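You operate a simulated robot arm through the tools that you are given. There is no shell and no other tool. Be economical: measure what you need, move in short steps, check, and stop when the job is done.

Carry out the task below with a simulated robot arm. There is one attempt and no reset: what you move stays moved.

TASK
Polish away the cup ring and slide the beige coaster over the spot.
Fine: take polish from the red tin with the yellow duster; put the duster back and close the tin.

The check looks at the end state, three seconds after you hand in, the way a careful person would. Anything else that was tipped, shoved, dropped, spilled or broken makes it a failure.

THE ROBOT
A 7-joint arm with a two-finger parallel gripper, fixed in place. Base frame: the origin is at the foot of the arm, x ahead of it, y to its left, z up; the work surface is at about z = 72. Units: cm, rad, N and s.
With the tool pointing down near the work surface it reaches from about 34 to 76 cm from the base axis. Its first joint turns from -2.007 to 2.007 rad. Payload 3.91 kg.
The tool frame sits at the grasp point between the pads (the TCP): z along the fingers, y along the line on which they close. The tips reach 3 cm beyond it. Largest opening 11 cm; finger width 2, thickness 1; the body of the gripper, 4.8 by 11.2 cm, starts 5.5 cm behind the TCP.
Orientation is that of the tool frame in the base frame, as a unit quaternion [w, x, y, z]. With the fingers straight down and closing along the base's y, the tool's x points along the base's -x, its y along +y and its z along -z.

THE INTERFACE
- The arm moves only by the tool jog_arm. Its arguments are lists of equal length, an entry for each row: "delta_pos": the shift along the tool's x, y, z in units of 40 mm (1.0 is 40 mm), a list of three; "angular": the turn, a rotation vector about the tool's x, y, z in units of 6 degrees (1.0 is 6 degrees), a list of three; "claw": the opening, from 0 (shut) to 1 (fully open). In form: {"delta_pos": [[tx, ty, tz], ...], "angular": [[ax, ay, az], ...], "claw": [claw, ...]}. A call has 1 to 12 rows; each row shifts and turns the commanded pose from where the row before left it, along the tool's axes as they then stand. A call with a number of a shift or a turn outside -1 to 1 is refused whole. A row lasts 0.2 s, in which the tool goes at most 5 cm and 0.15 rad; a call with a longer step from one row to the next is refused whole, and so is a gripper value outside its range. Where a pose cannot be reached the arm comes as near as it can. A force on the tool above 40 N (or 10 N above the force at the start of the call, whichever is more), or a blocked arm, ends the call early, and 0.2 s more pass. The fingers move at their own pace (about 10.8 cm/s each) and stop on an object; they squeeze with about 33 N. The grip force told is the motor's: it shows also when the fingers shut on nothing. Time passes only in rows, and 0.2 s behind the last, so rows that do not move let the fingers close. It gives the time, the measured TCP pose, the force on the tool (base axes), the opening and the grip force at its end, in the units of the frame above (readings bear some noise).
- Cameras (640 x 400 px; columns grow to the right, rows downward): "scene" is fixed at [4.52, 51.09, 130.92]; the picture's right is [0.05, -1.00, 0.00], its down [-0.84, -0.04, -0.54] and it looks along [0.54, 0.03, -0.84] (base axes); focal length 281 px, centre (320, 200). "wrist" rides on the gripper at [7.2, 1.7, -10.3] in the tool frame; the picture's right is [-0.23, 0.97, 0.00], its down [-0.76, -0.18, -0.62] and it looks along [-0.61, -0.14, 0.78] (tool axes); focal length 222 px, centre (320, 200).
- grab_frame(camera): a new picture of that camera. No time passes.
- lift_body(by): slides the trunk up (or, below 0, down) by that many cm; the arm rides with it, the base frame stays. It gives what a move gives, with no picture.
- measure_at(camera, pixels): there is no depth. For up to 12 entries [column, row, z] of the newest picture of that camera ("zoom" is the newest enlarged one), the place [x, y] in the base frame at which the ray of that pixel passes the height z, good to about 0.2 cm, but the place of the scene camera against the robot may be out by one fixed shift of up to 1.8 cm in any direction. No time passes.
- inspect(camera, box): a new picture of the part [left, top, right, bottom] of that camera's present view, enlarged. No time passes.
- job_done(): hands the job in; it is judged then, once.

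Keep the steps short. Do not move on a guess: measure, check each grasp and each placing, and mend mistakes. In all there are 80 turns and 38 pictures (those below and enlarged ones count). Leave the gripper open and the arm clear of the work at the hand-in unless told otherwise, and finish with a single line.

The tools are called after ">>>" as a command line: name --argument value ..., lists and objects as JSON in quotes. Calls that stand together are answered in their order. jog_arm: Moves the arm, as the interface text tells. Its arguments: {"type":"object","properties":{"delta_pos":{"type":"array"},"angular":{"type":"array"},"claw":{"type":"array"}},"required":["delta_pos","angular","claw"]} The other tools are called the same way: lift_body (by) slides the trunk up or down; grab_frame (camera) takes a picture; measure_at (camera, pixels) gives the place at which the rays of pixels pass given heights; inspect (camera, box) takes an enlarged picture of a part of a camera's view; job_done () hands the job in.

At the start:

```text
clock: 0.0
position: [33.61, 28.06, 101.31]
ee_rot: [0.0, 0.001, 1.0, 0.001]
force: [-0.2, 0.0, 0.6]
opening: 10.99
grasp_force: 0.1
trunk travel left (down, up): [-62.5, 36.5]
```

scene: 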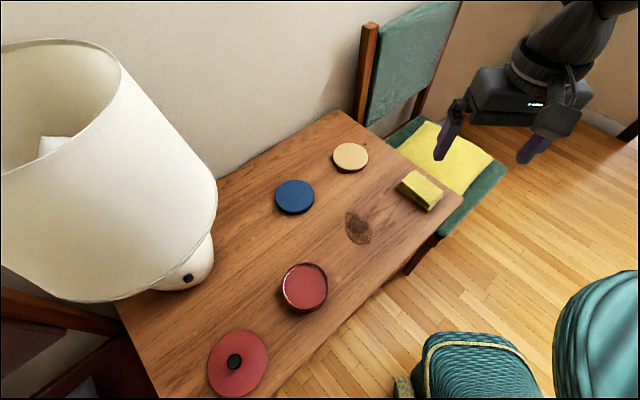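
wrist: 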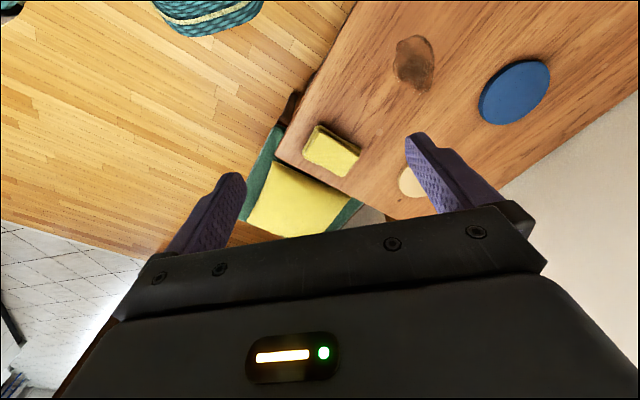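

I see the duster at scene (420,190), the stain at (358,227), the open red tin at (304,287), its lid at (238,363), and the beige coaster at (350,157). I'll measure these and zoom in.

>>> measure_at --camera "scene" --pixels '[[350, 156, 73], [295, 196, 73], [358, 227, 72], [420, 188, 75], [304, 283, 75], [238, 363, 73], [335, 110, 72], [462, 197, 72], [160, 398, 72], [187, 270, 72], [234, 361, 75]]'

>>> inspect --camera "scene" --box '[180, 220, 380, 400]'

>>> inspect --camera "scene" --box '[320, 130, 480, 250]'

>>> measure_at --camera "wrist" --pixels '[[414, 62, 72], [515, 92, 72.5], [412, 182, 72.5], [332, 145, 75], [310, 128, 75], [360, 152, 75], [342, 176, 75]]'

```text
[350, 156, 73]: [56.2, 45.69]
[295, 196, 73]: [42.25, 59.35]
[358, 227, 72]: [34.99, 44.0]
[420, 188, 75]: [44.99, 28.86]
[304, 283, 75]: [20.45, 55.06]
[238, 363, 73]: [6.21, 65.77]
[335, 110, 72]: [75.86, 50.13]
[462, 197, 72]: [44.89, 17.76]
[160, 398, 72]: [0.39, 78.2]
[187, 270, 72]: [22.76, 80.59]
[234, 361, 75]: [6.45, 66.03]
```

```text
2.22 times, centred on (280, 310) of scene
```

zoom: 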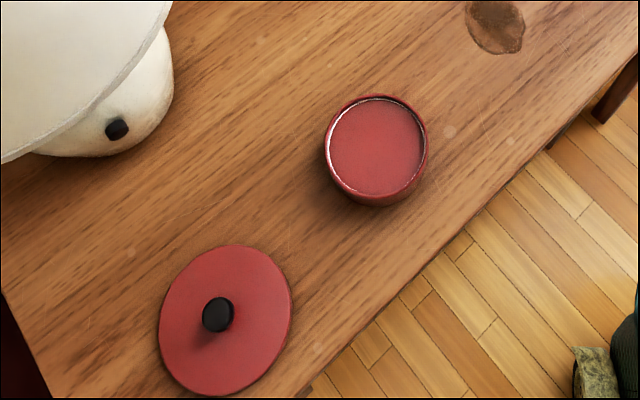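

```text
3.33 times, centred on (400, 190) of scene
```

zoom: 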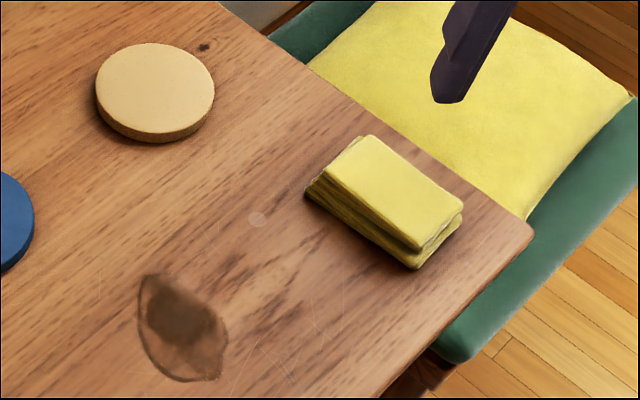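

```text
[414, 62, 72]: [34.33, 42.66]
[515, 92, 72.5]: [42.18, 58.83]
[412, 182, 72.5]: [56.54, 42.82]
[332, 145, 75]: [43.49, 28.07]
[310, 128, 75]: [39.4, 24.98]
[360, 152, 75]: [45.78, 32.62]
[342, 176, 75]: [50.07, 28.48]
```

The wrist readings sit about 1 cm away in y from the scene ones, so I'll trust the wrist camera. Next I move over the duster for a closer look.

>>> jog_arm --delta_pos '[[-0.5, 0, 0.8], [-0.5, 0, 0.8], [-0.5, 0, 0.8], [-0.5, 0, 0.6], [0, 0, 0]]' --angular '[[0, 0, 0], [0, 0, 0], [0, 0, 0], [0, 0, 0], [0, 0, 0]]' --claw '[1, 1, 1, 1, 1]'

>>> grab_frame --camera "wrist"

```text
clock: 1.2
position: [41.82, 28.16, 89.45]
ee_rot: [0.0, 0.0, 1.0, 0.0]
force: [-0.2, 0.5, 0.4]
opening: 11.01
grasp_force: 0.0
trunk travel left (down, up): [-62.5, 36.5]
```

```text
33 pictures are left
```

wrist: 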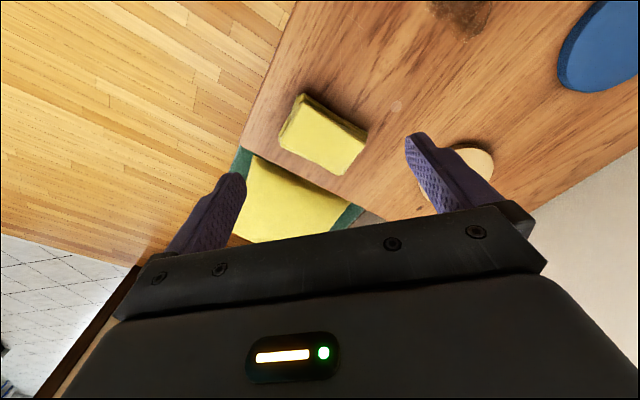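

The duster shows at wrist (323,135). I'll zoom in to find its corners.

>>> inspect --camera "wrist" --box '[240, 70, 400, 190]'

```text
3.33 times, centred on (320, 130) of wrist
```

zoom: 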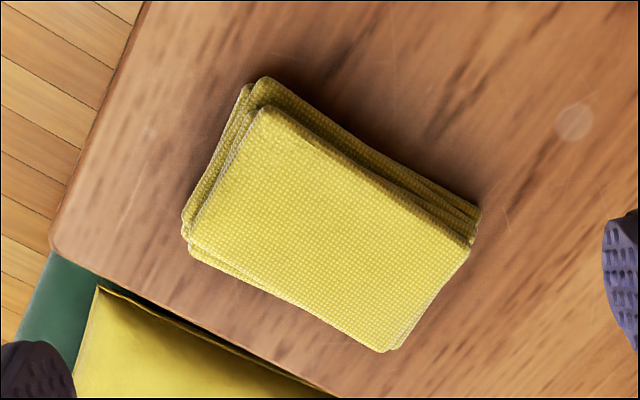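

>>> measure_at --camera "zoom" --pixels '[[262, 108, 75], [470, 245, 75], [390, 350, 75], [190, 240, 75], [265, 78, 72.5], [480, 208, 72.5], [262, 108, 74], [470, 245, 74], [390, 350, 74], [190, 240, 74], [183, 215, 72.5]]'

```text
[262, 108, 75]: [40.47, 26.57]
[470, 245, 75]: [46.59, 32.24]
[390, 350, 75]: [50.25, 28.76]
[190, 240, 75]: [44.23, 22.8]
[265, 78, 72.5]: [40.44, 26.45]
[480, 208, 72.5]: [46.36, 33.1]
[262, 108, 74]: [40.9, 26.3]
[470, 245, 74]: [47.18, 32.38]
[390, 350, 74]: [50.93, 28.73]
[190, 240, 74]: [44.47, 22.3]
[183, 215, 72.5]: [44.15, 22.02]
```

The duster is about 8.6×5.1×3 cm, centred at (45.4, 27.6), with its long axis at about 44°. I'll turn the gripper by +44° to match.

>>> jog_arm --delta_pos '[[0, 0, 0], [0, 0, 0], [0, 0, 0], [0, 0, 0], [0, 0, 0], [0, 0, 0], [0, 0, 0], [0, 0, 0], [0, 0, 0]]' --angular '[[0, 0, -1], [0, 0, -1], [0, 0, -1], [0, 0, -1], [0, 0, -1], [0, 0, -1], [0, 0, -1], [0, 0, -0.33], [0, 0, 0]]' --claw '[1, 1, 1, 1, 1, 1, 1, 1, 1]'

```text
clock: 3.2
position: [41.68, 27.97, 89.3]
ee_rot: [0.0, -0.374, 0.927, 0.0]
force: [-0.2, -0.1, 0.1]
opening: 11.01
grasp_force: 0.0
trunk travel left (down, up): [-62.5, 36.5]
```

Next I move over the duster's centre and come down to about z 81.

>>> jog_arm --delta_pos '[[-0.3, -0.36, 0.5], [-0.3, -0.35, 0.5], [0, 0, 0.6], [0, 0, 0.4], [0, 0, 0]]' --angular '[[0, 0, 0], [0, 0, 0], [0, 0, 0], [0, 0, 0], [0, 0, 0]]' --claw '[1, 1, 1, 1, 1]'

>>> grab_frame --camera "wrist"

```text
clock: 4.4
position: [45.27, 27.62, 81.27]
ee_rot: [0.0, -0.374, 0.927, 0.0]
force: [-0.1, 0.1, -0.1]
opening: 11.01
grasp_force: 0.1
trunk travel left (down, up): [-62.5, 36.5]
```

```text
31 pictures are left
```

wrist: 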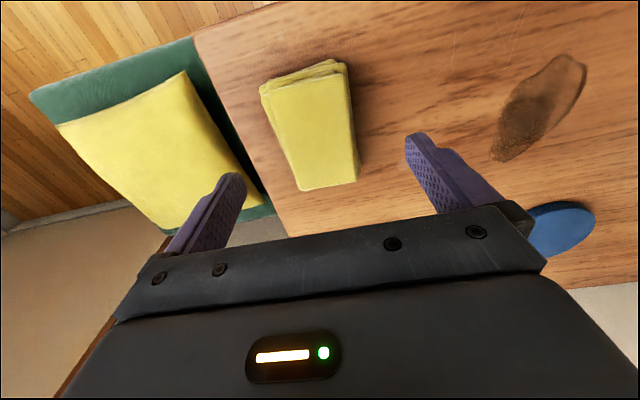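

The duster lies between the fingers. I'll check its corners and the stain.

>>> measure_at --camera "wrist" --pixels '[[268, 93, 75], [344, 75, 75], [358, 180, 75], [300, 190, 75], [586, 62, 72], [495, 160, 72], [540, 78, 72], [560, 120, 72], [500, 110, 72]]'

```text
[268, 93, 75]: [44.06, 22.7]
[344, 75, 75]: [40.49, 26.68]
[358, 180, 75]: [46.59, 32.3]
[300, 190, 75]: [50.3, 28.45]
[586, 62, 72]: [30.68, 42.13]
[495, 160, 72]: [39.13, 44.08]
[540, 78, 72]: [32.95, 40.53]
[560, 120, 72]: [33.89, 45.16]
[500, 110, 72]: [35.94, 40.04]
```

The corners agree, with the centre at (45.36, 27.55). Now I come down to z 76.2 and close.

>>> jog_arm --delta_pos '[[0, 0, 0.5], [0, 0, 0.5], [0, 0, 0.27], [0, 0, 0], [0, 0, 0], [0, 0, 0], [0, 0, 0], [0, 0, 0]]' --angular '[[0, 0, 0], [0, 0, 0], [0, 0, 0], [0, 0, 0], [0, 0, 0], [0, 0, 0], [0, 0, 0], [0, 0, 0]]' --claw '[1, 1, 1, 1, 0, 0, 0, 0]'

```text
clock: 6.2
position: [45.15, 27.76, 76.32]
ee_rot: [0.0, -0.375, 0.927, 0.0]
force: [0.5, 0.8, 0.6]
opening: 6.12
grasp_force: 33.6
trunk travel left (down, up): [-62.5, 36.5]
```

It's gripped at an opening of 6.1 cm. I'll lift it 10 cm and look.

>>> jog_arm --delta_pos '[[0, 0, -0.3], [0, 0, -0.7], [0, 0, -0.8], [0, 0, -0.8], [0, 0, 0]]' --angular '[[0, 0, 0], [0, 0, 0], [0, 0, 0], [0, 0, 0], [0, 0, 0]]' --claw '[0, 0, 0, 0, 0]'

>>> grab_frame --camera "wrist"

```text
clock: 7.4
position: [45.29, 27.91, 86.73]
ee_rot: [0.0, -0.375, 0.927, 0.0]
force: [1.1, -0.1, -0.5]
opening: 6.1
grasp_force: 33.3
trunk travel left (down, up): [-62.5, 36.5]
```

```text
30 pictures are left
```

wrist: 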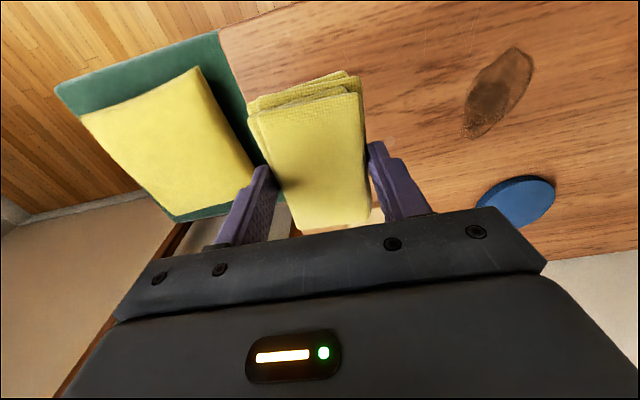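

The duster is held. Before heading for the tin, I'll check how far the lamp shade reaches.

>>> measure_at --camera "scene" --pixels '[[217, 195, 95], [217, 195, 90], [200, 245, 95], [160, 285, 95], [118, 300, 95], [212, 240, 80], [160, 290, 72], [120, 65, 115], [120, 65, 120]]'

```text
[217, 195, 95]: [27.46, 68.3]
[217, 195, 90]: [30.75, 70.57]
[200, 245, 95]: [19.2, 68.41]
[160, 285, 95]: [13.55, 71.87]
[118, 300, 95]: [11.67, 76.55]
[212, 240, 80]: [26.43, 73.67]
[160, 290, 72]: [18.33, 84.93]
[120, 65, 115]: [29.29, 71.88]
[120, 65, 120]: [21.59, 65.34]
```

The shade edge is at y≈67–68, so the tin at about (20, 54) is clear. I move 29 cm along tool +y towards the tin, staying at z≈87.

>>> jog_arm --delta_pos '[[0, 0.6, 0], [0, 0.9, 0], [0, 0.9, 0], [0, 0.9, 0], [0, 0.9, 0], [0, 0.9, 0], [0, 0.9, 0], [0, 0.8, 0], [0, 0.5, 0], [0, 0, 0]]' --angular '[[0, 0, 0], [0, 0, 0], [0, 0, 0], [0, 0, 0], [0, 0, 0], [0, 0, 0], [0, 0, 0], [0, 0, 0], [0, 0, 0], [0, 0, 0]]' --claw '[0, 0, 0, 0, 0, 0, 0, 0, 0, 0]'

>>> grab_frame --camera "wrist"

>>> grab_frame --camera "scene"

```text
clock: 9.6
position: [25.08, 48.68, 86.74]
ee_rot: [0.0, -0.375, 0.927, 0.0]
force: [0.0, 0.4, 0.4]
opening: 6.08
grasp_force: 33.1
trunk travel left (down, up): [-62.5, 36.5]
```

```text
29 pictures are left
```

wrist: 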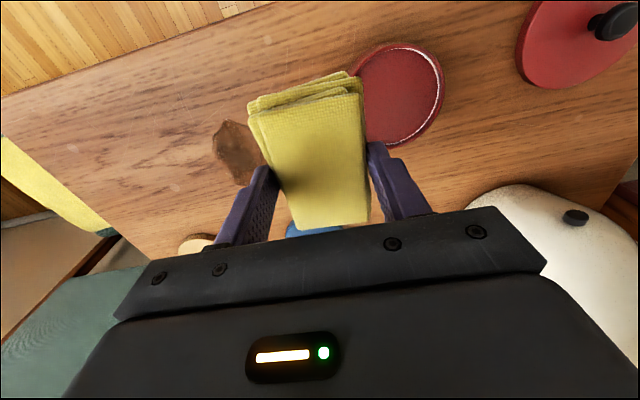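

```text
28 pictures are left
```

scene: 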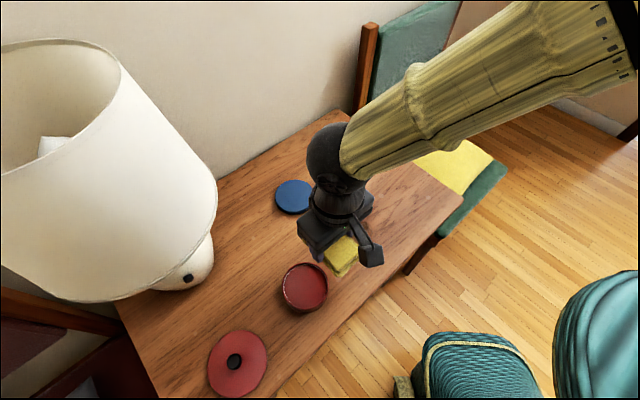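

>>> inspect --camera "wrist" --box '[330, 20, 490, 160]'

>>> measure_at --camera "wrist" --pixels '[[398, 44, 75], [444, 95, 75], [385, 147, 75], [398, 44, 74], [444, 95, 74], [385, 147, 74], [607, 22, 75], [578, 40, 73]]'

>>> measure_at --camera "scene" --pixels '[[304, 264, 75], [304, 307, 75], [282, 286, 75], [328, 285, 75], [304, 314, 72], [304, 308, 74.5]]'

```text
2.86 times, centred on (410, 90) of wrist
```

zoom: 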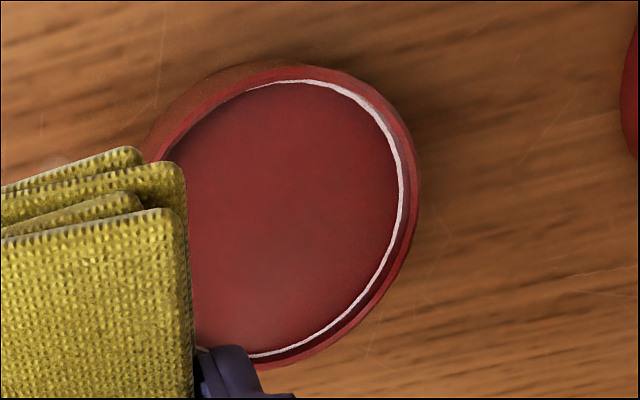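

```text
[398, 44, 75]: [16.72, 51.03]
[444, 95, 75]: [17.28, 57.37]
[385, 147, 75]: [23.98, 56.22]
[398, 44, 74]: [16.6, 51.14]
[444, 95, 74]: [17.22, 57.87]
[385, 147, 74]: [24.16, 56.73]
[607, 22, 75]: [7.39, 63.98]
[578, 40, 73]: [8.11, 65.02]
```

```text
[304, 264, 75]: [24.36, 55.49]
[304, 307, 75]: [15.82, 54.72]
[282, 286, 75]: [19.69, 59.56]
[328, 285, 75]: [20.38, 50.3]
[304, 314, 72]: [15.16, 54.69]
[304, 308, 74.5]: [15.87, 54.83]
```

The tin's rim circle is centred at about (20.1, 53.9) with outer radius 4.45, so the 9 cm duster can't lie flat inside it. I'll put the TCP at (20.9, 54.65) and tilt it 18°, so that the duster's near end dips inside the rim.

>>> jog_arm --delta_pos '[[-0.14, 0.9, 0], [-0.14, 0.9, 0], [0, 0, 0], [0, 0, 0], [0, 0, 0], [0, 0, 0]]' --angular '[[0, 0, 0], [0, 0, 0], [0, -1, 0], [0, -1, 0], [0, -1, 0], [0, 0, 0]]' --claw '[0, 0, 0, 0, 0, 0]'

>>> grab_frame --camera "wrist"

>>> inspect --camera "scene" --box '[220, 190, 400, 330]'

```text
clock: 11.0
position: [20.79, 54.77, 86.69]
ee_rot: [0.146, -0.37, 0.915, 0.059]
force: [0.6, -0.4, 0.7]
opening: 6.12
grasp_force: 32.5
trunk travel left (down, up): [-62.5, 36.5]
```

```text
26 pictures are left
```

wrist: 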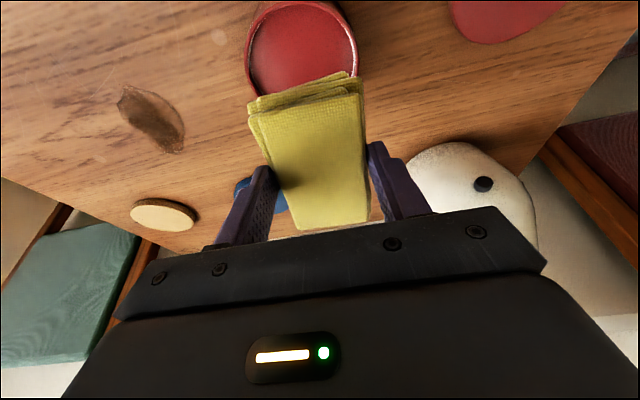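

```text
2.86 times, centred on (310, 260) of scene
```

zoom: 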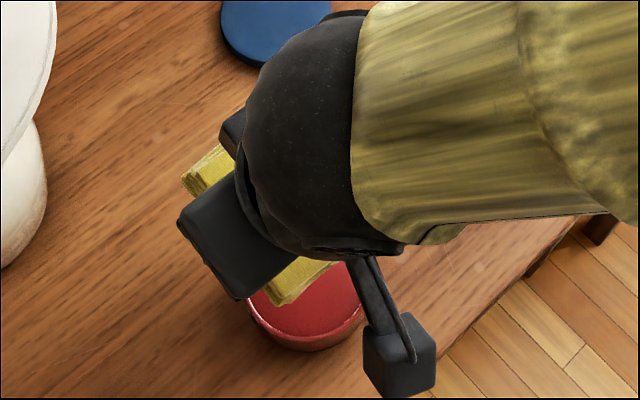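

The geometry looks right. Next I lower it straight down by 4.5 cm.

>>> jog_arm --delta_pos '[[0.155, 0, 0.476], [0.155, 0, 0.476], [0.04, 0, 0.119], [0, 0, 0]]' --angular '[[0, 0, 0], [0, 0, 0], [0, 0, 0], [0, 0, 0]]' --claw '[0, 0, 0, 0]'

>>> grab_frame --camera "wrist"

```text
clock: 12.0
position: [20.86, 54.66, 82.2]
ee_rot: [0.146, -0.369, 0.916, 0.058]
force: [-0.5, 0.3, -0.3]
opening: 6.1
grasp_force: 32.7
trunk travel left (down, up): [-62.5, 36.5]
```

```text
24 pictures are left
```

wrist: 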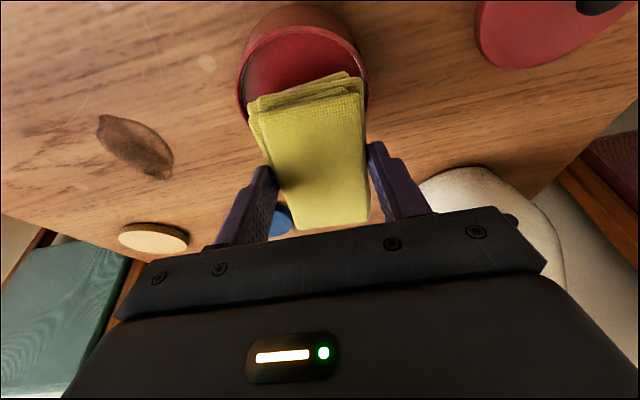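

The duster is centred across the tin. I'll go down in small steps and watch the force.

>>> jog_arm --delta_pos '[[0.077, 0, 0.238], [0.02, 0, 0.06], [0, 0, 0]]' --angular '[[0, 0, 0], [0, 0, 0], [0, 0, 0]]' --claw '[0, 0, 0]'

>>> jog_arm --delta_pos '[[0.031, 0, 0.095], [0, 0, 0]]' --angular '[[0, 0, 0], [0, 0, 0]]' --claw '[0, 0]'

>>> jog_arm --delta_pos '[[0.031, 0, 0.095], [0, 0, 0]]' --angular '[[0, 0, 0], [0, 0, 0]]' --claw '[0, 0]'

```text
clock: 12.8
position: [20.83, 54.67, 80.9]
ee_rot: [0.145, -0.37, 0.916, 0.058]
force: [0.8, 0.4, -0.9]
opening: 6.1
grasp_force: 33.1
trunk travel left (down, up): [-62.5, 36.5]
```

```text
clock: 13.4
position: [20.87, 54.58, 80.61]
ee_rot: [0.145, -0.37, 0.916, 0.058]
force: [0.0, -2.1, 3.2]
opening: 6.06
grasp_force: 33.0
trunk travel left (down, up): [-62.5, 36.5]
```

```text
clock: 14.0
position: [20.94, 54.68, 80.43]
ee_rot: [0.146, -0.369, 0.916, 0.061]
force: [1.6, 0.9, 25.5]
opening: 6.11
grasp_force: 33.2
trunk travel left (down, up): [-62.5, 36.5]
```

Contact: 25 N at z 80.43. I'll look to see whether it's on the polish or the rim.

>>> inspect --camera "wrist" --box '[210, 0, 410, 130]'

>>> inspect --camera "scene" --box '[250, 240, 370, 330]'

```text
3.08 times, centred on (310, 65) of wrist
```

zoom: 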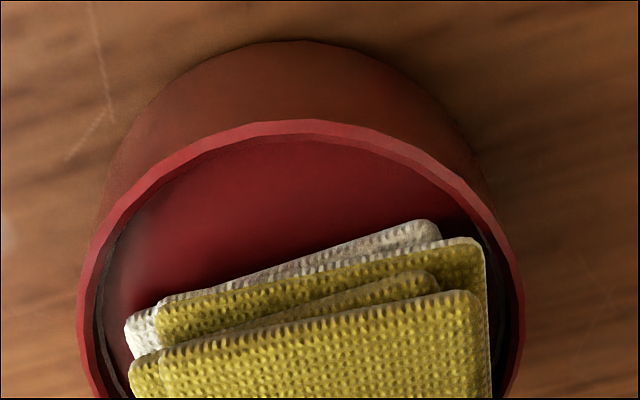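

```text
4.44 times, centred on (310, 285) of scene
```

zoom: 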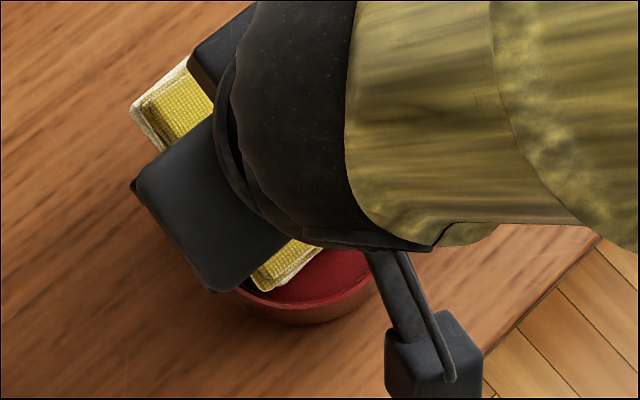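

The bottom layer of the duster has turned white, so it carries polish. I'll lift straight up 7 cm, level the tool and take a look.

>>> jog_arm --delta_pos '[[-0.1, 0, -0.3], [-0.2, 0, -0.6], [-0.2, 0, -0.7], [0, 0, 0], [0, 0, 0], [0, 0, 0], [0, 0, 0]]' --angular '[[0, 0, 0], [0, 0, 0], [0, 0, 0], [0, 1, 0], [0, 1, 0], [0, 1, 0], [0, 0, 0]]' --claw '[0, 0, 0, 0, 0, 0, 0]'

>>> grab_frame --camera "wrist"

```text
clock: 15.6
position: [20.73, 54.62, 86.88]
ee_rot: [-0.001, -0.375, 0.927, -0.001]
force: [0.8, -0.1, -0.7]
opening: 6.1
grasp_force: 32.6
trunk travel left (down, up): [-62.5, 36.5]
```

```text
21 pictures are left
```

wrist: 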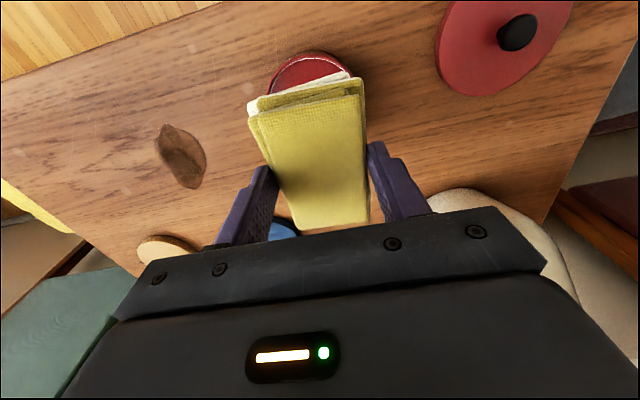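

The duster is loaded and the tin hasn't moved. Next I measure the stain's extent.

>>> measure_at --camera "wrist" --pixels '[[166, 124, 72], [206, 155, 72], [188, 188, 72], [156, 142, 72], [182, 157, 72], [438, 60, 73], [575, 5, 73], [490, 95, 73], [517, 32, 75], [330, 52, 75]]'

```text
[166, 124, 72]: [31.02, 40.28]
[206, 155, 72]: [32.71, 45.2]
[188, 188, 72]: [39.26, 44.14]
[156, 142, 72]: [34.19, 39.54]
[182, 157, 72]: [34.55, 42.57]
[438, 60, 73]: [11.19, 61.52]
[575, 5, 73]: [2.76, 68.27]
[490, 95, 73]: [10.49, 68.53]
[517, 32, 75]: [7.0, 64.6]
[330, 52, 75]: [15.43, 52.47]
```

Next I move above the stain's centre (34.8, 42.6) and come down to z≈77.5, just short of contact.

>>> jog_arm --delta_pos '[[-0.07, -0.6, 0], [-0.08, -0.9, 0], [-0.08, -0.9, 0], [-0.08, -0.9, 0], [-0.08, -0.8, 0], [-0.06, -0.5, 0], [0, 0, 0.8], [0, 0, 0.8], [0, 0, 0.5], [0, 0, 0.24], [0, 0, 0]]' --angular '[[0, 0, 0], [0, 0, 0], [0, 0, 0], [0, 0, 0], [0, 0, 0], [0, 0, 0], [0, 0, 0], [0, 0, 0], [0, 0, 0], [0, 0, 0], [0, 0, 0]]' --claw '[0, 0, 0, 0, 0, 0, 0, 0, 0, 0, 0]'

>>> jog_arm --delta_pos '[[0, 0, 0.2], [0, 0, 0]]' --angular '[[0, 0, 0], [0, 0, 0]]' --claw '[0, 0]'

>>> jog_arm --delta_pos '[[0, 0, 0.1], [0, 0, 0]]' --angular '[[0, 0, 0], [0, 0, 0]]' --claw '[0, 0]'

```text
clock: 18.0
position: [34.78, 42.47, 77.24]
ee_rot: [0.0, -0.375, 0.927, 0.001]
force: [0.7, -0.1, -1.0]
opening: 6.08
grasp_force: 32.8
trunk travel left (down, up): [-62.5, 36.5]
```

```text
clock: 18.6
position: [34.83, 42.56, 76.82]
ee_rot: [0.0, -0.375, 0.927, 0.0]
force: [0.5, 0.4, 0.1]
opening: 6.09
grasp_force: 33.0
trunk travel left (down, up): [-62.5, 36.5]
```

```text
clock: 19.2
position: [34.86, 42.67, 76.36]
ee_rot: [0.002, -0.374, 0.927, 0.0]
force: [-1.4, -2.5, 10.4]
opening: 6.12
grasp_force: 32.5
trunk travel left (down, up): [-62.5, 36.5]
```

Contact is at 10 N. I start wiping with short back-and-forth strokes over the stain.

>>> jog_arm --delta_pos '[[0.5, 0, 0], [-0.5, 0, 0], [-0.5, 0, 0], [0.5, 0, 0], [0, 0.5, 0], [0.5, 0, 0], [-0.5, 0, 0], [-0.5, 0, 0], [0.5, 0, 0], [0, -0.5, 0], [0, -0.5, 0], [0, 0, 0]]' --angular '[[0, 0, 0], [0, 0, 0], [0, 0, 0], [0, 0, 0], [0, 0, 0], [0, 0, 0], [0, 0, 0], [0, 0, 0], [0, 0, 0], [0, 0, 0], [0, 0, 0], [0, 0, 0]]' --claw '[0, 0, 0, 0, 0, 0, 0, 0, 0, 0, 0, 0]'

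>>> jog_arm --delta_pos '[[0.5, 0, 0], [-0.5, 0, 0], [-0.5, 0, 0], [0.5, 0, 0], [0, 0.5, 0], [0, 0.5, 0], [0, 0.5, 0], [0, -0.5, 0], [0, -0.5, 0], [0, -0.5, 0], [0, 0.5, 0], [0, 0, 0]]' --angular '[[0, 0, 0], [0, 0, 0], [0, 0, 0], [0, 0, 0], [0, 0, 0], [0, 0, 0], [0, 0, 0], [0, 0, 0], [0, 0, 0], [0, 0, 0], [0, 0, 0], [0, 0, 0]]' --claw '[0, 0, 0, 0, 0, 0, 0, 0, 0, 0, 0, 0]'

>>> grab_frame --camera "wrist"

```text
clock: 21.8
position: [36.18, 41.07, 76.32]
ee_rot: [-0.001, -0.375, 0.927, 0.0]
force: [-2.7, 0.9, 9.5]
opening: 6.08
grasp_force: 33.0
trunk travel left (down, up): [-62.5, 36.5]
```

```text
clock: 24.4
position: [34.86, 42.64, 76.35]
ee_rot: [0.0, -0.373, 0.928, 0.0]
force: [0.1, -0.2, 0.4]
opening: 6.09
grasp_force: 33.3
trunk travel left (down, up): [-62.5, 36.5]
```

```text
20 pictures are left
```

wrist: 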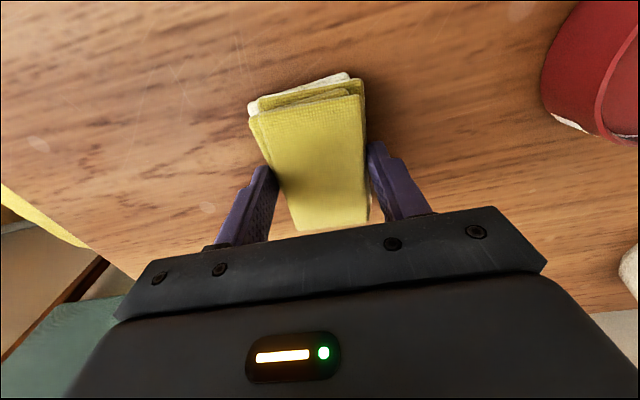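

The force has dropped to about 0. I'll lift up and check the spot.

>>> jog_arm --delta_pos '[[0, 0, -0.5], [0, -0.4, -0.9], [0, -0.9, -0.4], [0, -0.9, 0], [0, -0.6, 0], [0, 0, 0]]' --angular '[[0, 0, 0], [0, 0, 0], [0, 0, 0], [0, 0, 0], [0, 0, 0], [0, 0, 0]]' --claw '[0, 0, 0, 0, 0, 0]'

>>> grab_frame --camera "wrist"

```text
clock: 25.8
position: [42.65, 34.58, 83.59]
ee_rot: [0.001, -0.374, 0.927, 0.0]
force: [-0.6, -0.1, -0.8]
opening: 6.08
grasp_force: 33.0
trunk travel left (down, up): [-62.5, 36.5]
```

```text
19 pictures are left
```

wrist: 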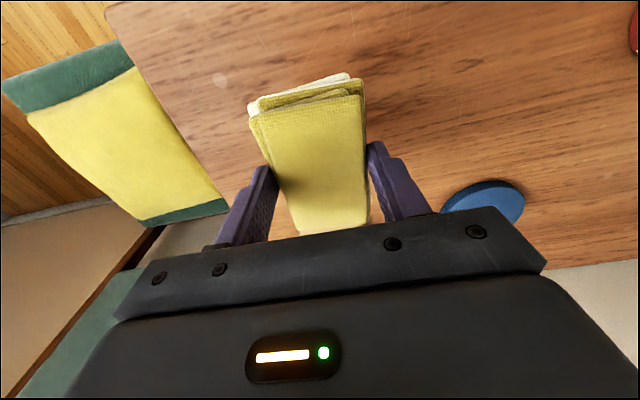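

The stain seems to be gone. I'll zoom in on where it was, in the wrist view around (470,90).

>>> inspect --camera "wrist" --box '[370, 0, 610, 170]'

>>> measure_at --camera "wrist" --pixels '[[370, 80, 72], [450, 80, 72], [450, 130, 72], [500, 80, 72]]'

```text
2.35 times, centred on (490, 85) of wrist
```

zoom: 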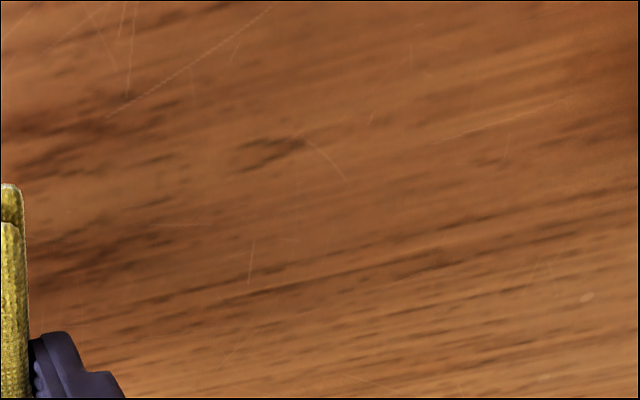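

```text
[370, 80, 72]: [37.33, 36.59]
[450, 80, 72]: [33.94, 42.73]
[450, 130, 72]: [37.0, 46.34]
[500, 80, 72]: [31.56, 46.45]
```

The stain is completely gone. Next I return the duster to its original place at (45.25, 27.65).

>>> jog_arm --delta_pos '[[0.37, -0.85, 0], [0.37, -0.85, 0], [0, 0, 0.7], [0, 0, 0.6], [0, 0, 0.35], [0, 0, 0]]' --angular '[[0, 0, 0], [0, 0, 0], [0, 0, 0], [0, 0, 0], [0, 0, 0], [0, 0, 0]]' --claw '[0, 0, 0, 0, 0, 0]'

>>> jog_arm --delta_pos '[[0, 0, 0.12], [0, 0, 0]]' --angular '[[0, 0, 0], [0, 0, 0]]' --claw '[0, 0]'

```text
clock: 27.2
position: [45.32, 27.59, 76.81]
ee_rot: [0.0, -0.375, 0.927, 0.0]
force: [-0.7, 0.1, -0.4]
opening: 6.08
grasp_force: 32.7
trunk travel left (down, up): [-62.5, 36.5]
```

```text
clock: 27.8
position: [45.36, 27.64, 76.39]
ee_rot: [-0.001, -0.375, 0.927, -0.001]
force: [-0.7, 0.2, -0.9]
opening: 6.09
grasp_force: 32.9
trunk travel left (down, up): [-62.5, 36.5]
```

There's no contact force yet, so I lower a touch more, then release and back off upward.

>>> jog_arm --delta_pos '[[0, 0, 0.03], [0, 0, 0]]' --angular '[[0, 0, 0], [0, 0, 0]]' --claw '[0, 0]'

>>> jog_arm --delta_pos '[[0, 0, 0], [0, 0, 0], [0, 0, 0], [0, 0, -0.4], [0, 0, -0.8], [0, 0, -0.9], [0, 0, -0.9], [0, 0, 0]]' --angular '[[0, 0, 0], [0, 0, 0], [0, 0, 0], [0, 0, 0], [0, 0, 0], [0, 0, 0], [0, 0, 0], [0, 0, 0]]' --claw '[1, 1, 1, 1, 1, 1, 1, 1]'

>>> grab_frame --camera "wrist"

```text
clock: 28.4
position: [45.28, 27.68, 76.23]
ee_rot: [-0.001, -0.374, 0.927, 0.0]
force: [2.0, -0.1, 0.6]
opening: 6.08
grasp_force: 33.4
trunk travel left (down, up): [-62.5, 36.5]
```

```text
clock: 30.2
position: [45.25, 27.58, 88.26]
ee_rot: [0.0, -0.376, 0.927, 0.0]
force: [-0.7, 0.1, -0.5]
opening: 11.01
grasp_force: 0.1
trunk travel left (down, up): [-62.5, 36.5]
```

```text
17 pictures are left
```

wrist: 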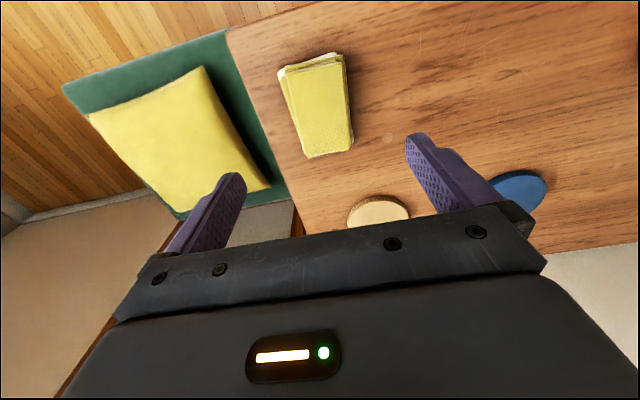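

The duster is back and flat. The beige coaster shows at wrist (378,210); I'll move near it to measure it.

>>> jog_arm --delta_pos '[[-0.97, 0.21, 0], [-0.97, 0.21, 0], [-0.97, 0.21, 0], [-0.97, 0.21, 0], [0, 0, 0]]' --angular '[[0, 0, 0], [0, 0, 0], [0, 0, 0], [0, 0, 0], [0, 0, 0]]' --claw '[1, 1, 1, 1, 1]'

>>> inspect --camera "wrist" --box '[240, 40, 440, 180]'

```text
clock: 31.4
position: [54.14, 40.81, 88.19]
ee_rot: [0.0, -0.375, 0.927, 0.0]
force: [-0.1, -0.3, 0.2]
opening: 10.99
grasp_force: 0.2
trunk travel left (down, up): [-62.5, 36.5]
```

```text
2.86 times, centred on (340, 110) of wrist
```

zoom: 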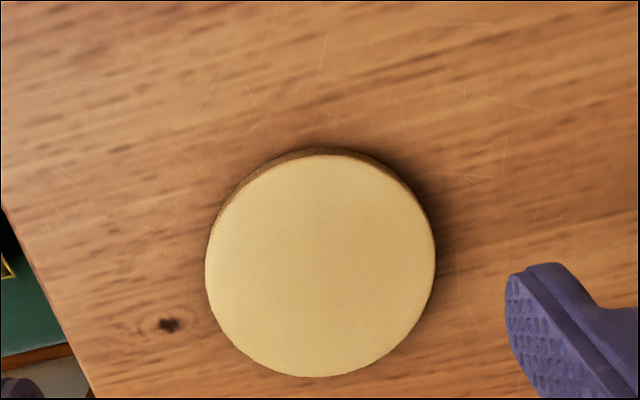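

>>> measure_at --camera "zoom" --pixels '[[205, 268, 73], [436, 265, 73], [320, 154, 73], [320, 377, 73], [320, 148, 72], [205, 268, 73.5], [436, 265, 73.5], [320, 154, 73.5], [320, 377, 73.5]]'

```text
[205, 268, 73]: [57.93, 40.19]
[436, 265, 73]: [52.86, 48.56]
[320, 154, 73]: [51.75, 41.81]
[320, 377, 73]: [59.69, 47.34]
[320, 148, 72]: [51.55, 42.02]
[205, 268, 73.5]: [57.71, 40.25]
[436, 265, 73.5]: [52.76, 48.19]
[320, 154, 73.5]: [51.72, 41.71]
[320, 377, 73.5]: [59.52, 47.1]
```

The coaster is centred at about (55.5, 44.4) with diameter about 9.5. I centre over it, come down to z≈80 and check.

>>> jog_arm --delta_pos '[[-0.87, 0.41, 0], [0, 0, 0.7], [0, 0, 0.7], [0, 0, 0.6], [0, 0, 0]]' --angular '[[0, 0, 0], [0, 0, 0], [0, 0, 0], [0, 0, 0], [0, 0, 0]]' --claw '[1, 1, 1, 1, 1]'

>>> grab_frame --camera "wrist"

```text
clock: 32.6
position: [55.47, 44.39, 80.25]
ee_rot: [0.0, -0.375, 0.927, 0.0]
force: [0.0, -1.3, -0.1]
opening: 11.03
grasp_force: 0.0
trunk travel left (down, up): [-62.5, 36.5]
```

```text
15 pictures are left
```

wrist: 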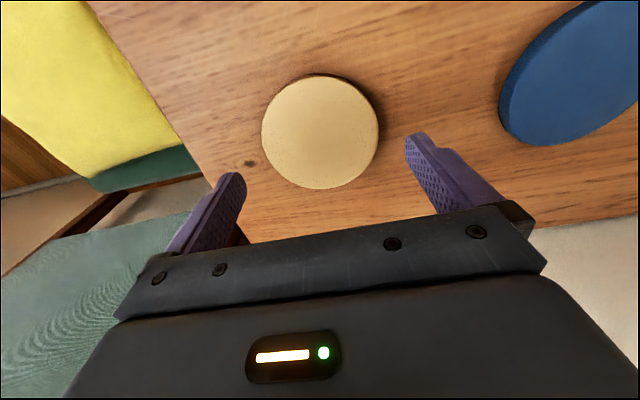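

>>> measure_at --camera "wrist" --pixels '[[261, 133, 73], [379, 128, 73], [317, 76, 73], [322, 190, 73], [261, 133, 73.5], [379, 128, 73.5], [317, 76, 73.5], [322, 190, 73.5]]'

```text
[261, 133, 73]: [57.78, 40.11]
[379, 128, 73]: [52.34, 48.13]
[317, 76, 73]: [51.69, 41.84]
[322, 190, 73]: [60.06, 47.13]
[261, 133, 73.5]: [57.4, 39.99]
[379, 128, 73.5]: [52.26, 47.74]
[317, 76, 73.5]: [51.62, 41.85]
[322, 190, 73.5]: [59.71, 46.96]
```

It's centred to within 0.1 cm across the fingers. I go down to z≈75.4 and close gently.

>>> jog_arm --delta_pos '[[0, 0, 0.5], [0, 0, 0.4], [0, 0, 0.2], [0, 0, 0.1], [0, 0, 0]]' --angular '[[0, 0, 0], [0, 0, 0], [0, 0, 0], [0, 0, 0], [0, 0, 0]]' --claw '[1, 1, 1, 1, 1]'

>>> jog_arm --delta_pos '[[0, 0, 0], [0, 0, 0], [0, 0, 0], [0, 0, 0]]' --angular '[[0, 0, 0], [0, 0, 0], [0, 0, 0], [0, 0, 0]]' --claw '[0.8, 0, 0, 0]'

```text
clock: 33.8
position: [55.43, 44.56, 75.2]
ee_rot: [0.0, -0.375, 0.927, 0.001]
force: [0.0, 0.0, -0.3]
opening: 11.01
grasp_force: 0.1
trunk travel left (down, up): [-62.5, 36.5]
```

```text
clock: 34.8
position: [55.49, 44.52, 75.46]
ee_rot: [0.0, -0.374, 0.927, 0.001]
force: [-0.1, -0.7, -0.5]
opening: 9.26
grasp_force: 33.0
trunk travel left (down, up): [-62.5, 36.5]
```

It's gripped at 9.26 cm. I slide it flat to the spot at (35.0, 42.4).

>>> jog_arm --delta_pos '[[0.3, 0.235, 0], [0.55, 0.431, 0], [0.6, 0.471, 0], [0.6, 0.471, 0], [0.6, 0.471, 0], [0.6, 0.471, 0], [0.5, 0.392, 0], [0.3, 0.235, 0], [0, 0, 0], [0, 0, 0]]' --angular '[[0, 0, 0], [0, 0, 0], [0, 0, 0], [0, 0, 0], [0, 0, 0], [0, 0, 0], [0, 0, 0], [0, 0, 0], [0, 0, 0], [0, 0, 0]]' --claw '[0, 0, 0, 0, 0, 0, 0, 0, 0, 0]'

>>> grab_frame --camera "wrist"

```text
clock: 37.0
position: [34.99, 42.35, 75.38]
ee_rot: [0.001, -0.375, 0.927, 0.0]
force: [-0.2, -0.7, 0.6]
opening: 9.29
grasp_force: 33.4
trunk travel left (down, up): [-62.5, 36.5]
```

```text
14 pictures are left
```

wrist: 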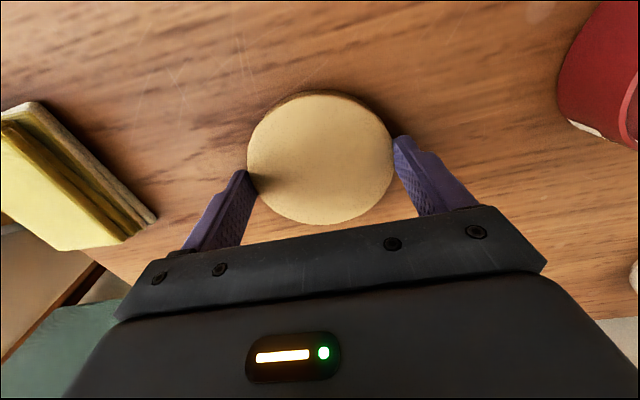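

It's at the spot. I release, rise and check the position.

>>> jog_arm --delta_pos '[[0, 0, 0], [0, 0, 0], [0, 0, 0], [0, 0, -0.5], [0, 0, -0.8], [0, 0, -0.9], [0, 0, -0.9], [0, 0, 0]]' --angular '[[0, 0, 0], [0, 0, 0], [0, 0, 0], [0, 0, 0], [0, 0, 0], [0, 0, 0], [0, 0, 0], [0, 0, 0]]' --claw '[1, 1, 1, 1, 1, 1, 1, 1]'

>>> grab_frame --camera "wrist"

```text
clock: 38.8
position: [34.93, 42.3, 87.86]
ee_rot: [0.0, -0.374, 0.927, -0.001]
force: [0.4, 0.0, 0.0]
opening: 11.01
grasp_force: 0.1
trunk travel left (down, up): [-62.5, 36.5]
```

```text
13 pictures are left
```

wrist: 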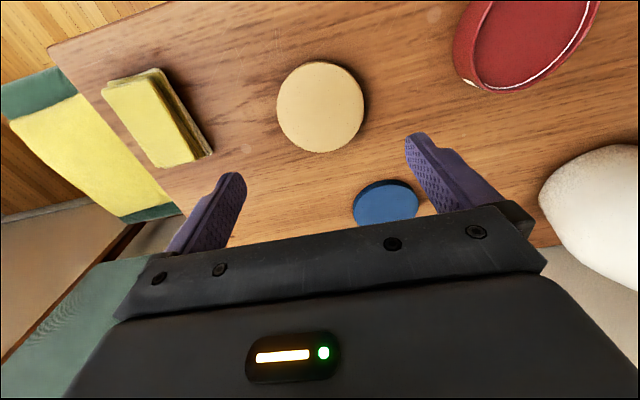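

>>> measure_at --camera "wrist" --pixels '[[277, 108, 73], [364, 105, 73], [320, 62, 73], [321, 152, 73], [453, 50, 75], [600, 5, 75], [497, 92, 75]]'

>>> inspect --camera "wrist" --box '[440, 0, 640, 130]'

```text
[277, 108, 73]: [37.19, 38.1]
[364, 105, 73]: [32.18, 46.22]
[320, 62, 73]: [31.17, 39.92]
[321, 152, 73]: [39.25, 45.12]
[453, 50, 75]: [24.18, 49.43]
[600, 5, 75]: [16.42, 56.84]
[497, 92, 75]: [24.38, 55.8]
```

```text
3.08 times, centred on (540, 65) of wrist
```

zoom: 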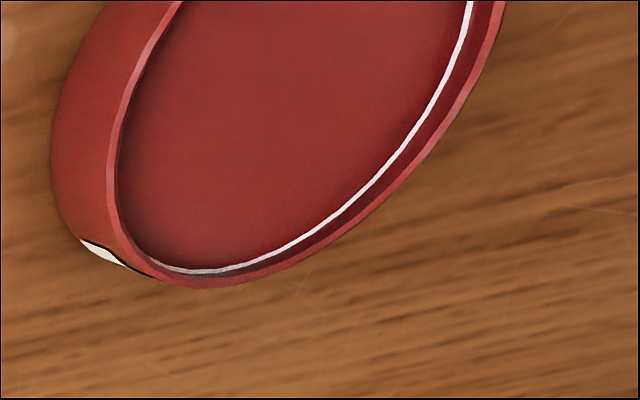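

The coaster is centred at (34.95, 42.35), right on the spot; the white patch on the tin is just a printed label. Next is the lid: I approach it at z≈88 and stop short to measure.

>>> jog_arm --delta_pos '[[0.15, 0.6, 0], [0.15, 0.9, 0], [0.15, 0.9, 0], [0.15, 0.9, 0], [0.15, 0.9, 0], [0.15, 0.9, 0], [0.15, 0.9, 0], [0.12, 0.7, 0], [0, 0, 0]]' --angular '[[0, 0, 0], [0, 0, 0], [0, 0, 0], [0, 0, 0], [0, 0, 0], [0, 0, 0], [0, 0, 0], [0, 0, 0], [0, 0, 0]]' --claw '[1, 1, 1, 1, 1, 1, 1, 1, 1]'

>>> grab_frame --camera "wrist"

>>> grab_frame --camera "scene"

```text
clock: 40.8
position: [12.87, 58.42, 87.94]
ee_rot: [-0.001, -0.375, 0.927, 0.0]
force: [0.1, -0.3, 0.9]
opening: 11.02
grasp_force: 0.1
trunk travel left (down, up): [-62.5, 36.5]
```

```text
11 pictures are left
```

wrist: 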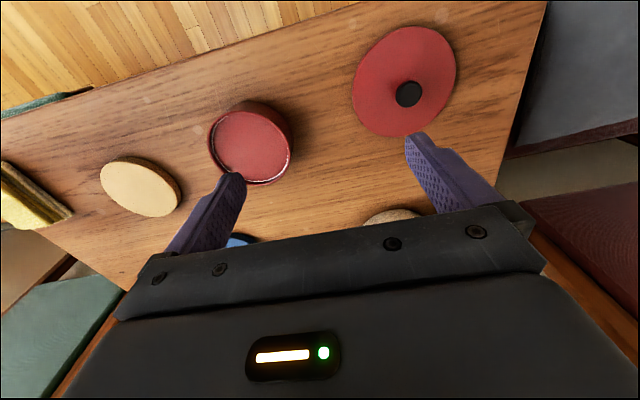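

```text
10 pictures are left
```

scene: 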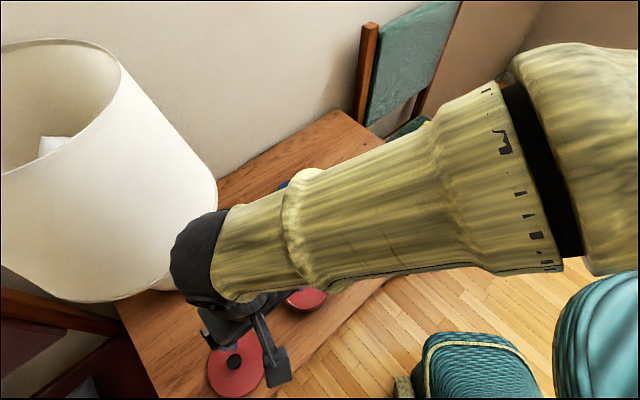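

The wrist is clear of the shade, and going to the knob brings it only about 1.5 cm closer. Next I zoom in on the lid.

>>> inspect --camera "wrist" --box '[330, 10, 490, 150]'

>>> measure_at --camera "wrist" --pixels '[[405, 26, 72.5], [456, 65, 72.5], [351, 98, 72.5], [400, 137, 72.5], [409, 92, 75], [409, 92, 74], [250, 102, 75.5], [291, 140, 75.5], [212, 130, 75.5]]'

```text
2.86 times, centred on (410, 80) of wrist
```

zoom: 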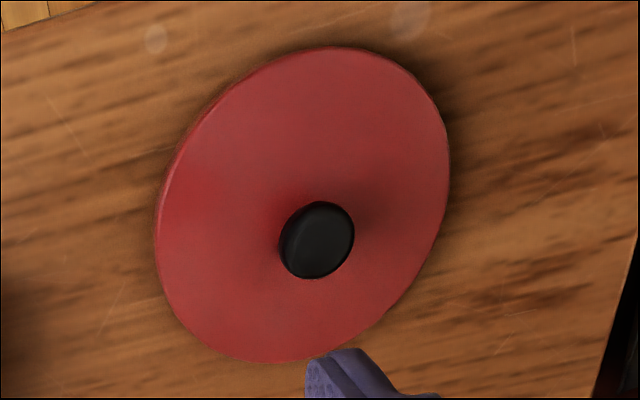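

```text
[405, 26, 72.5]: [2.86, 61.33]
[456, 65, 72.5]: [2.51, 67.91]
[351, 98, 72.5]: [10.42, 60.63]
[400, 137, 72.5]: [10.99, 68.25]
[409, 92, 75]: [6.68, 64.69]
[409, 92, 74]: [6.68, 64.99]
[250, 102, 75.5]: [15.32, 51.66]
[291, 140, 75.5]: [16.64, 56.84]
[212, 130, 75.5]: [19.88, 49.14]
```

The lid is centred at about (6.7, 64.55) and about 10.7 cm wide, with the knob at its centre. I'll hover above the knob at z≈80.

>>> jog_arm --delta_pos '[[0.015, 0.72, 0], [0.015, 0.73, 0], [0.015, 0.72, 0], [0, 0, 0.7], [0, 0, 0.7], [0, 0, 0.6], [0, 0, 0]]' --angular '[[0, 0, 0], [0, 0, 0], [0, 0, 0], [0, 0, 0], [0, 0, 0], [0, 0, 0], [0, 0, 0]]' --claw '[0.6, 0.6, 0.6, 0.6, 0.6, 0.6, 0.6]'

>>> grab_frame --camera "wrist"

```text
clock: 42.4
position: [6.77, 64.39, 79.8]
ee_rot: [0.001, -0.375, 0.927, 0.0]
force: [0.2, 0.2, -1.3]
opening: 6.62
grasp_force: 0.0
trunk travel left (down, up): [-62.5, 36.5]
```

```text
8 pictures are left
```

wrist: 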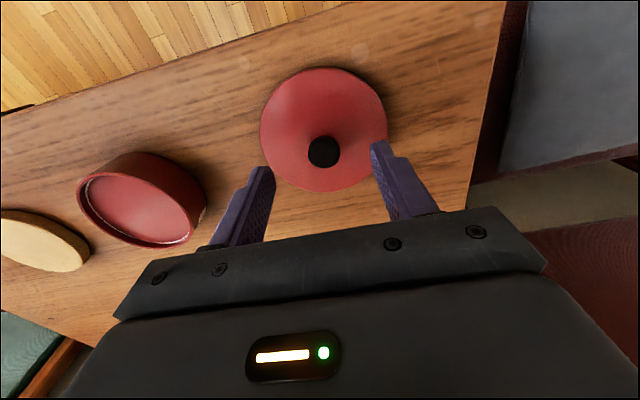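

>>> measure_at --camera "wrist" --pixels '[[323, 151, 75], [323, 151, 74.5], [323, 151, 75.5], [260, 128, 72.5], [388, 128, 72.5], [320, 67, 72.5], [327, 192, 72.5], [76, 195, 75.5], [118, 163, 75.5], [190, 235, 75.5], [150, 248, 75.5]]'

```text
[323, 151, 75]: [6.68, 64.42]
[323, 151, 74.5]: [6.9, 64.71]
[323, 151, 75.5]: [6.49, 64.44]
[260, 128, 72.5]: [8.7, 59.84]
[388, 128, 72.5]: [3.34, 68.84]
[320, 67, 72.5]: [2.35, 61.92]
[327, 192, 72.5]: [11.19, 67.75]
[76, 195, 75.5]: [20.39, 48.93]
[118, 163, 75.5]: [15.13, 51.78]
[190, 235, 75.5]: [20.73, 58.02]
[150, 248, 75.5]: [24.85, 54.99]
```

The knob top is at z≈75.3, right below the TCP. I come down to z≈76.7 and close on it.

>>> jog_arm --delta_pos '[[0, 0, 0.4], [0, 0, 0.25], [0, 0, 0.12], [0, 0, 0], [0, 0, 0], [0, 0, 0], [0, 0, 0], [0, 0, 0]]' --angular '[[0, 0, 0], [0, 0, 0], [0, 0, 0], [0, 0, 0], [0, 0, 0], [0, 0, 0], [0, 0, 0], [0, 0, 0]]' --claw '[0.6, 0.6, 0.6, 0.6, 0, 0, 0, 0]'

```text
clock: 44.2
position: [6.72, 64.47, 76.75]
ee_rot: [0.0, -0.374, 0.927, 0.0]
force: [-0.4, 1.4, 1.0]
opening: 2.21
grasp_force: 33.2
trunk travel left (down, up): [-62.5, 36.5]
```

The knob is gripped at 2.2 cm. I lift it 8 cm and move part of the way towards the tin.

>>> jog_arm --delta_pos '[[0, 0, -0.3], [0, 0, -0.7], [0, 0, -0.9], [-0.1, -0.5, -0.1], [-0.15, -0.8, 0], [-0.1, -0.6, 0], [0, 0, 0]]' --angular '[[0, 0, 0], [0, 0, 0], [0, 0, 0], [0, 0, 0], [0, 0, 0], [0, 0, 0], [0, 0, 0]]' --claw '[0, 0, 0, 0, 0, 0, 0]'

>>> grab_frame --camera "wrist"

```text
clock: 45.8
position: [13.11, 60.05, 84.84]
ee_rot: [0.0, -0.374, 0.927, 0.0]
force: [-0.2, 0.1, -0.1]
opening: 2.21
grasp_force: 32.9
trunk travel left (down, up): [-62.5, 36.5]
```

```text
7 pictures are left
```

wrist: 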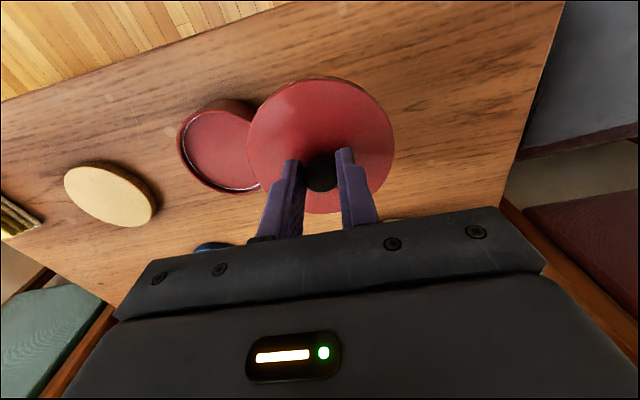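

The lid hangs level. I zoom in to pin down the tin's centre.

>>> inspect --camera "wrist" --box '[160, 80, 320, 210]'

```text
3.08 times, centred on (240, 145) of wrist
```

zoom: 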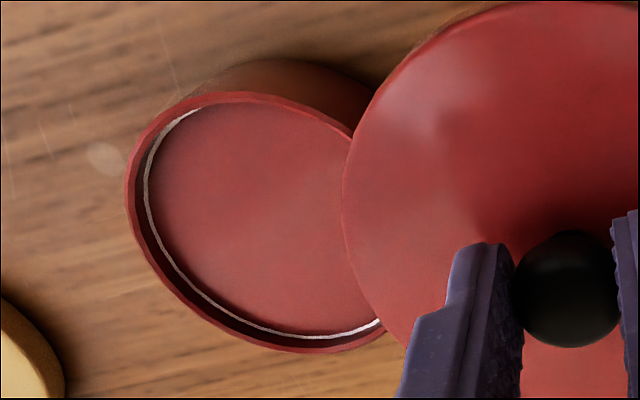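

>>> measure_at --camera "zoom" --pixels '[[125, 190, 75.5], [220, 92, 75.5], [310, 353, 75.5], [180, 285, 75.5], [340, 124, 75.5], [386, 333, 75.5], [125, 190, 76.5], [220, 92, 76.5], [310, 353, 76.5], [180, 285, 76.5], [340, 124, 76.5], [386, 333, 76.5]]'

```text
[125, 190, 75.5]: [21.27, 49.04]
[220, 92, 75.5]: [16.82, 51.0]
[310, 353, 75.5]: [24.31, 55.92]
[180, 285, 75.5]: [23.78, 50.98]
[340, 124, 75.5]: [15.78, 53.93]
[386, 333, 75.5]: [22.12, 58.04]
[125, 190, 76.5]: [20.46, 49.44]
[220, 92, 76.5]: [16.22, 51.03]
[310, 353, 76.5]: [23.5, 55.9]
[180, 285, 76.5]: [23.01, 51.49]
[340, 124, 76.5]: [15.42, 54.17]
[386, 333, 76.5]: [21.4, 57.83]
```

>>> measure_at --camera "wrist" --pixels '[[247, 143, 80.5], [394, 143, 80.5], [322, 77, 80.5], [321, 213, 80.5], [321, 180, 83]]'

```text
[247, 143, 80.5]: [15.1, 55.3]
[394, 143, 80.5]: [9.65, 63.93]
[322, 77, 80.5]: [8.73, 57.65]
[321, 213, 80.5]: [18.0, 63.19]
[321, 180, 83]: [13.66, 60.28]
```

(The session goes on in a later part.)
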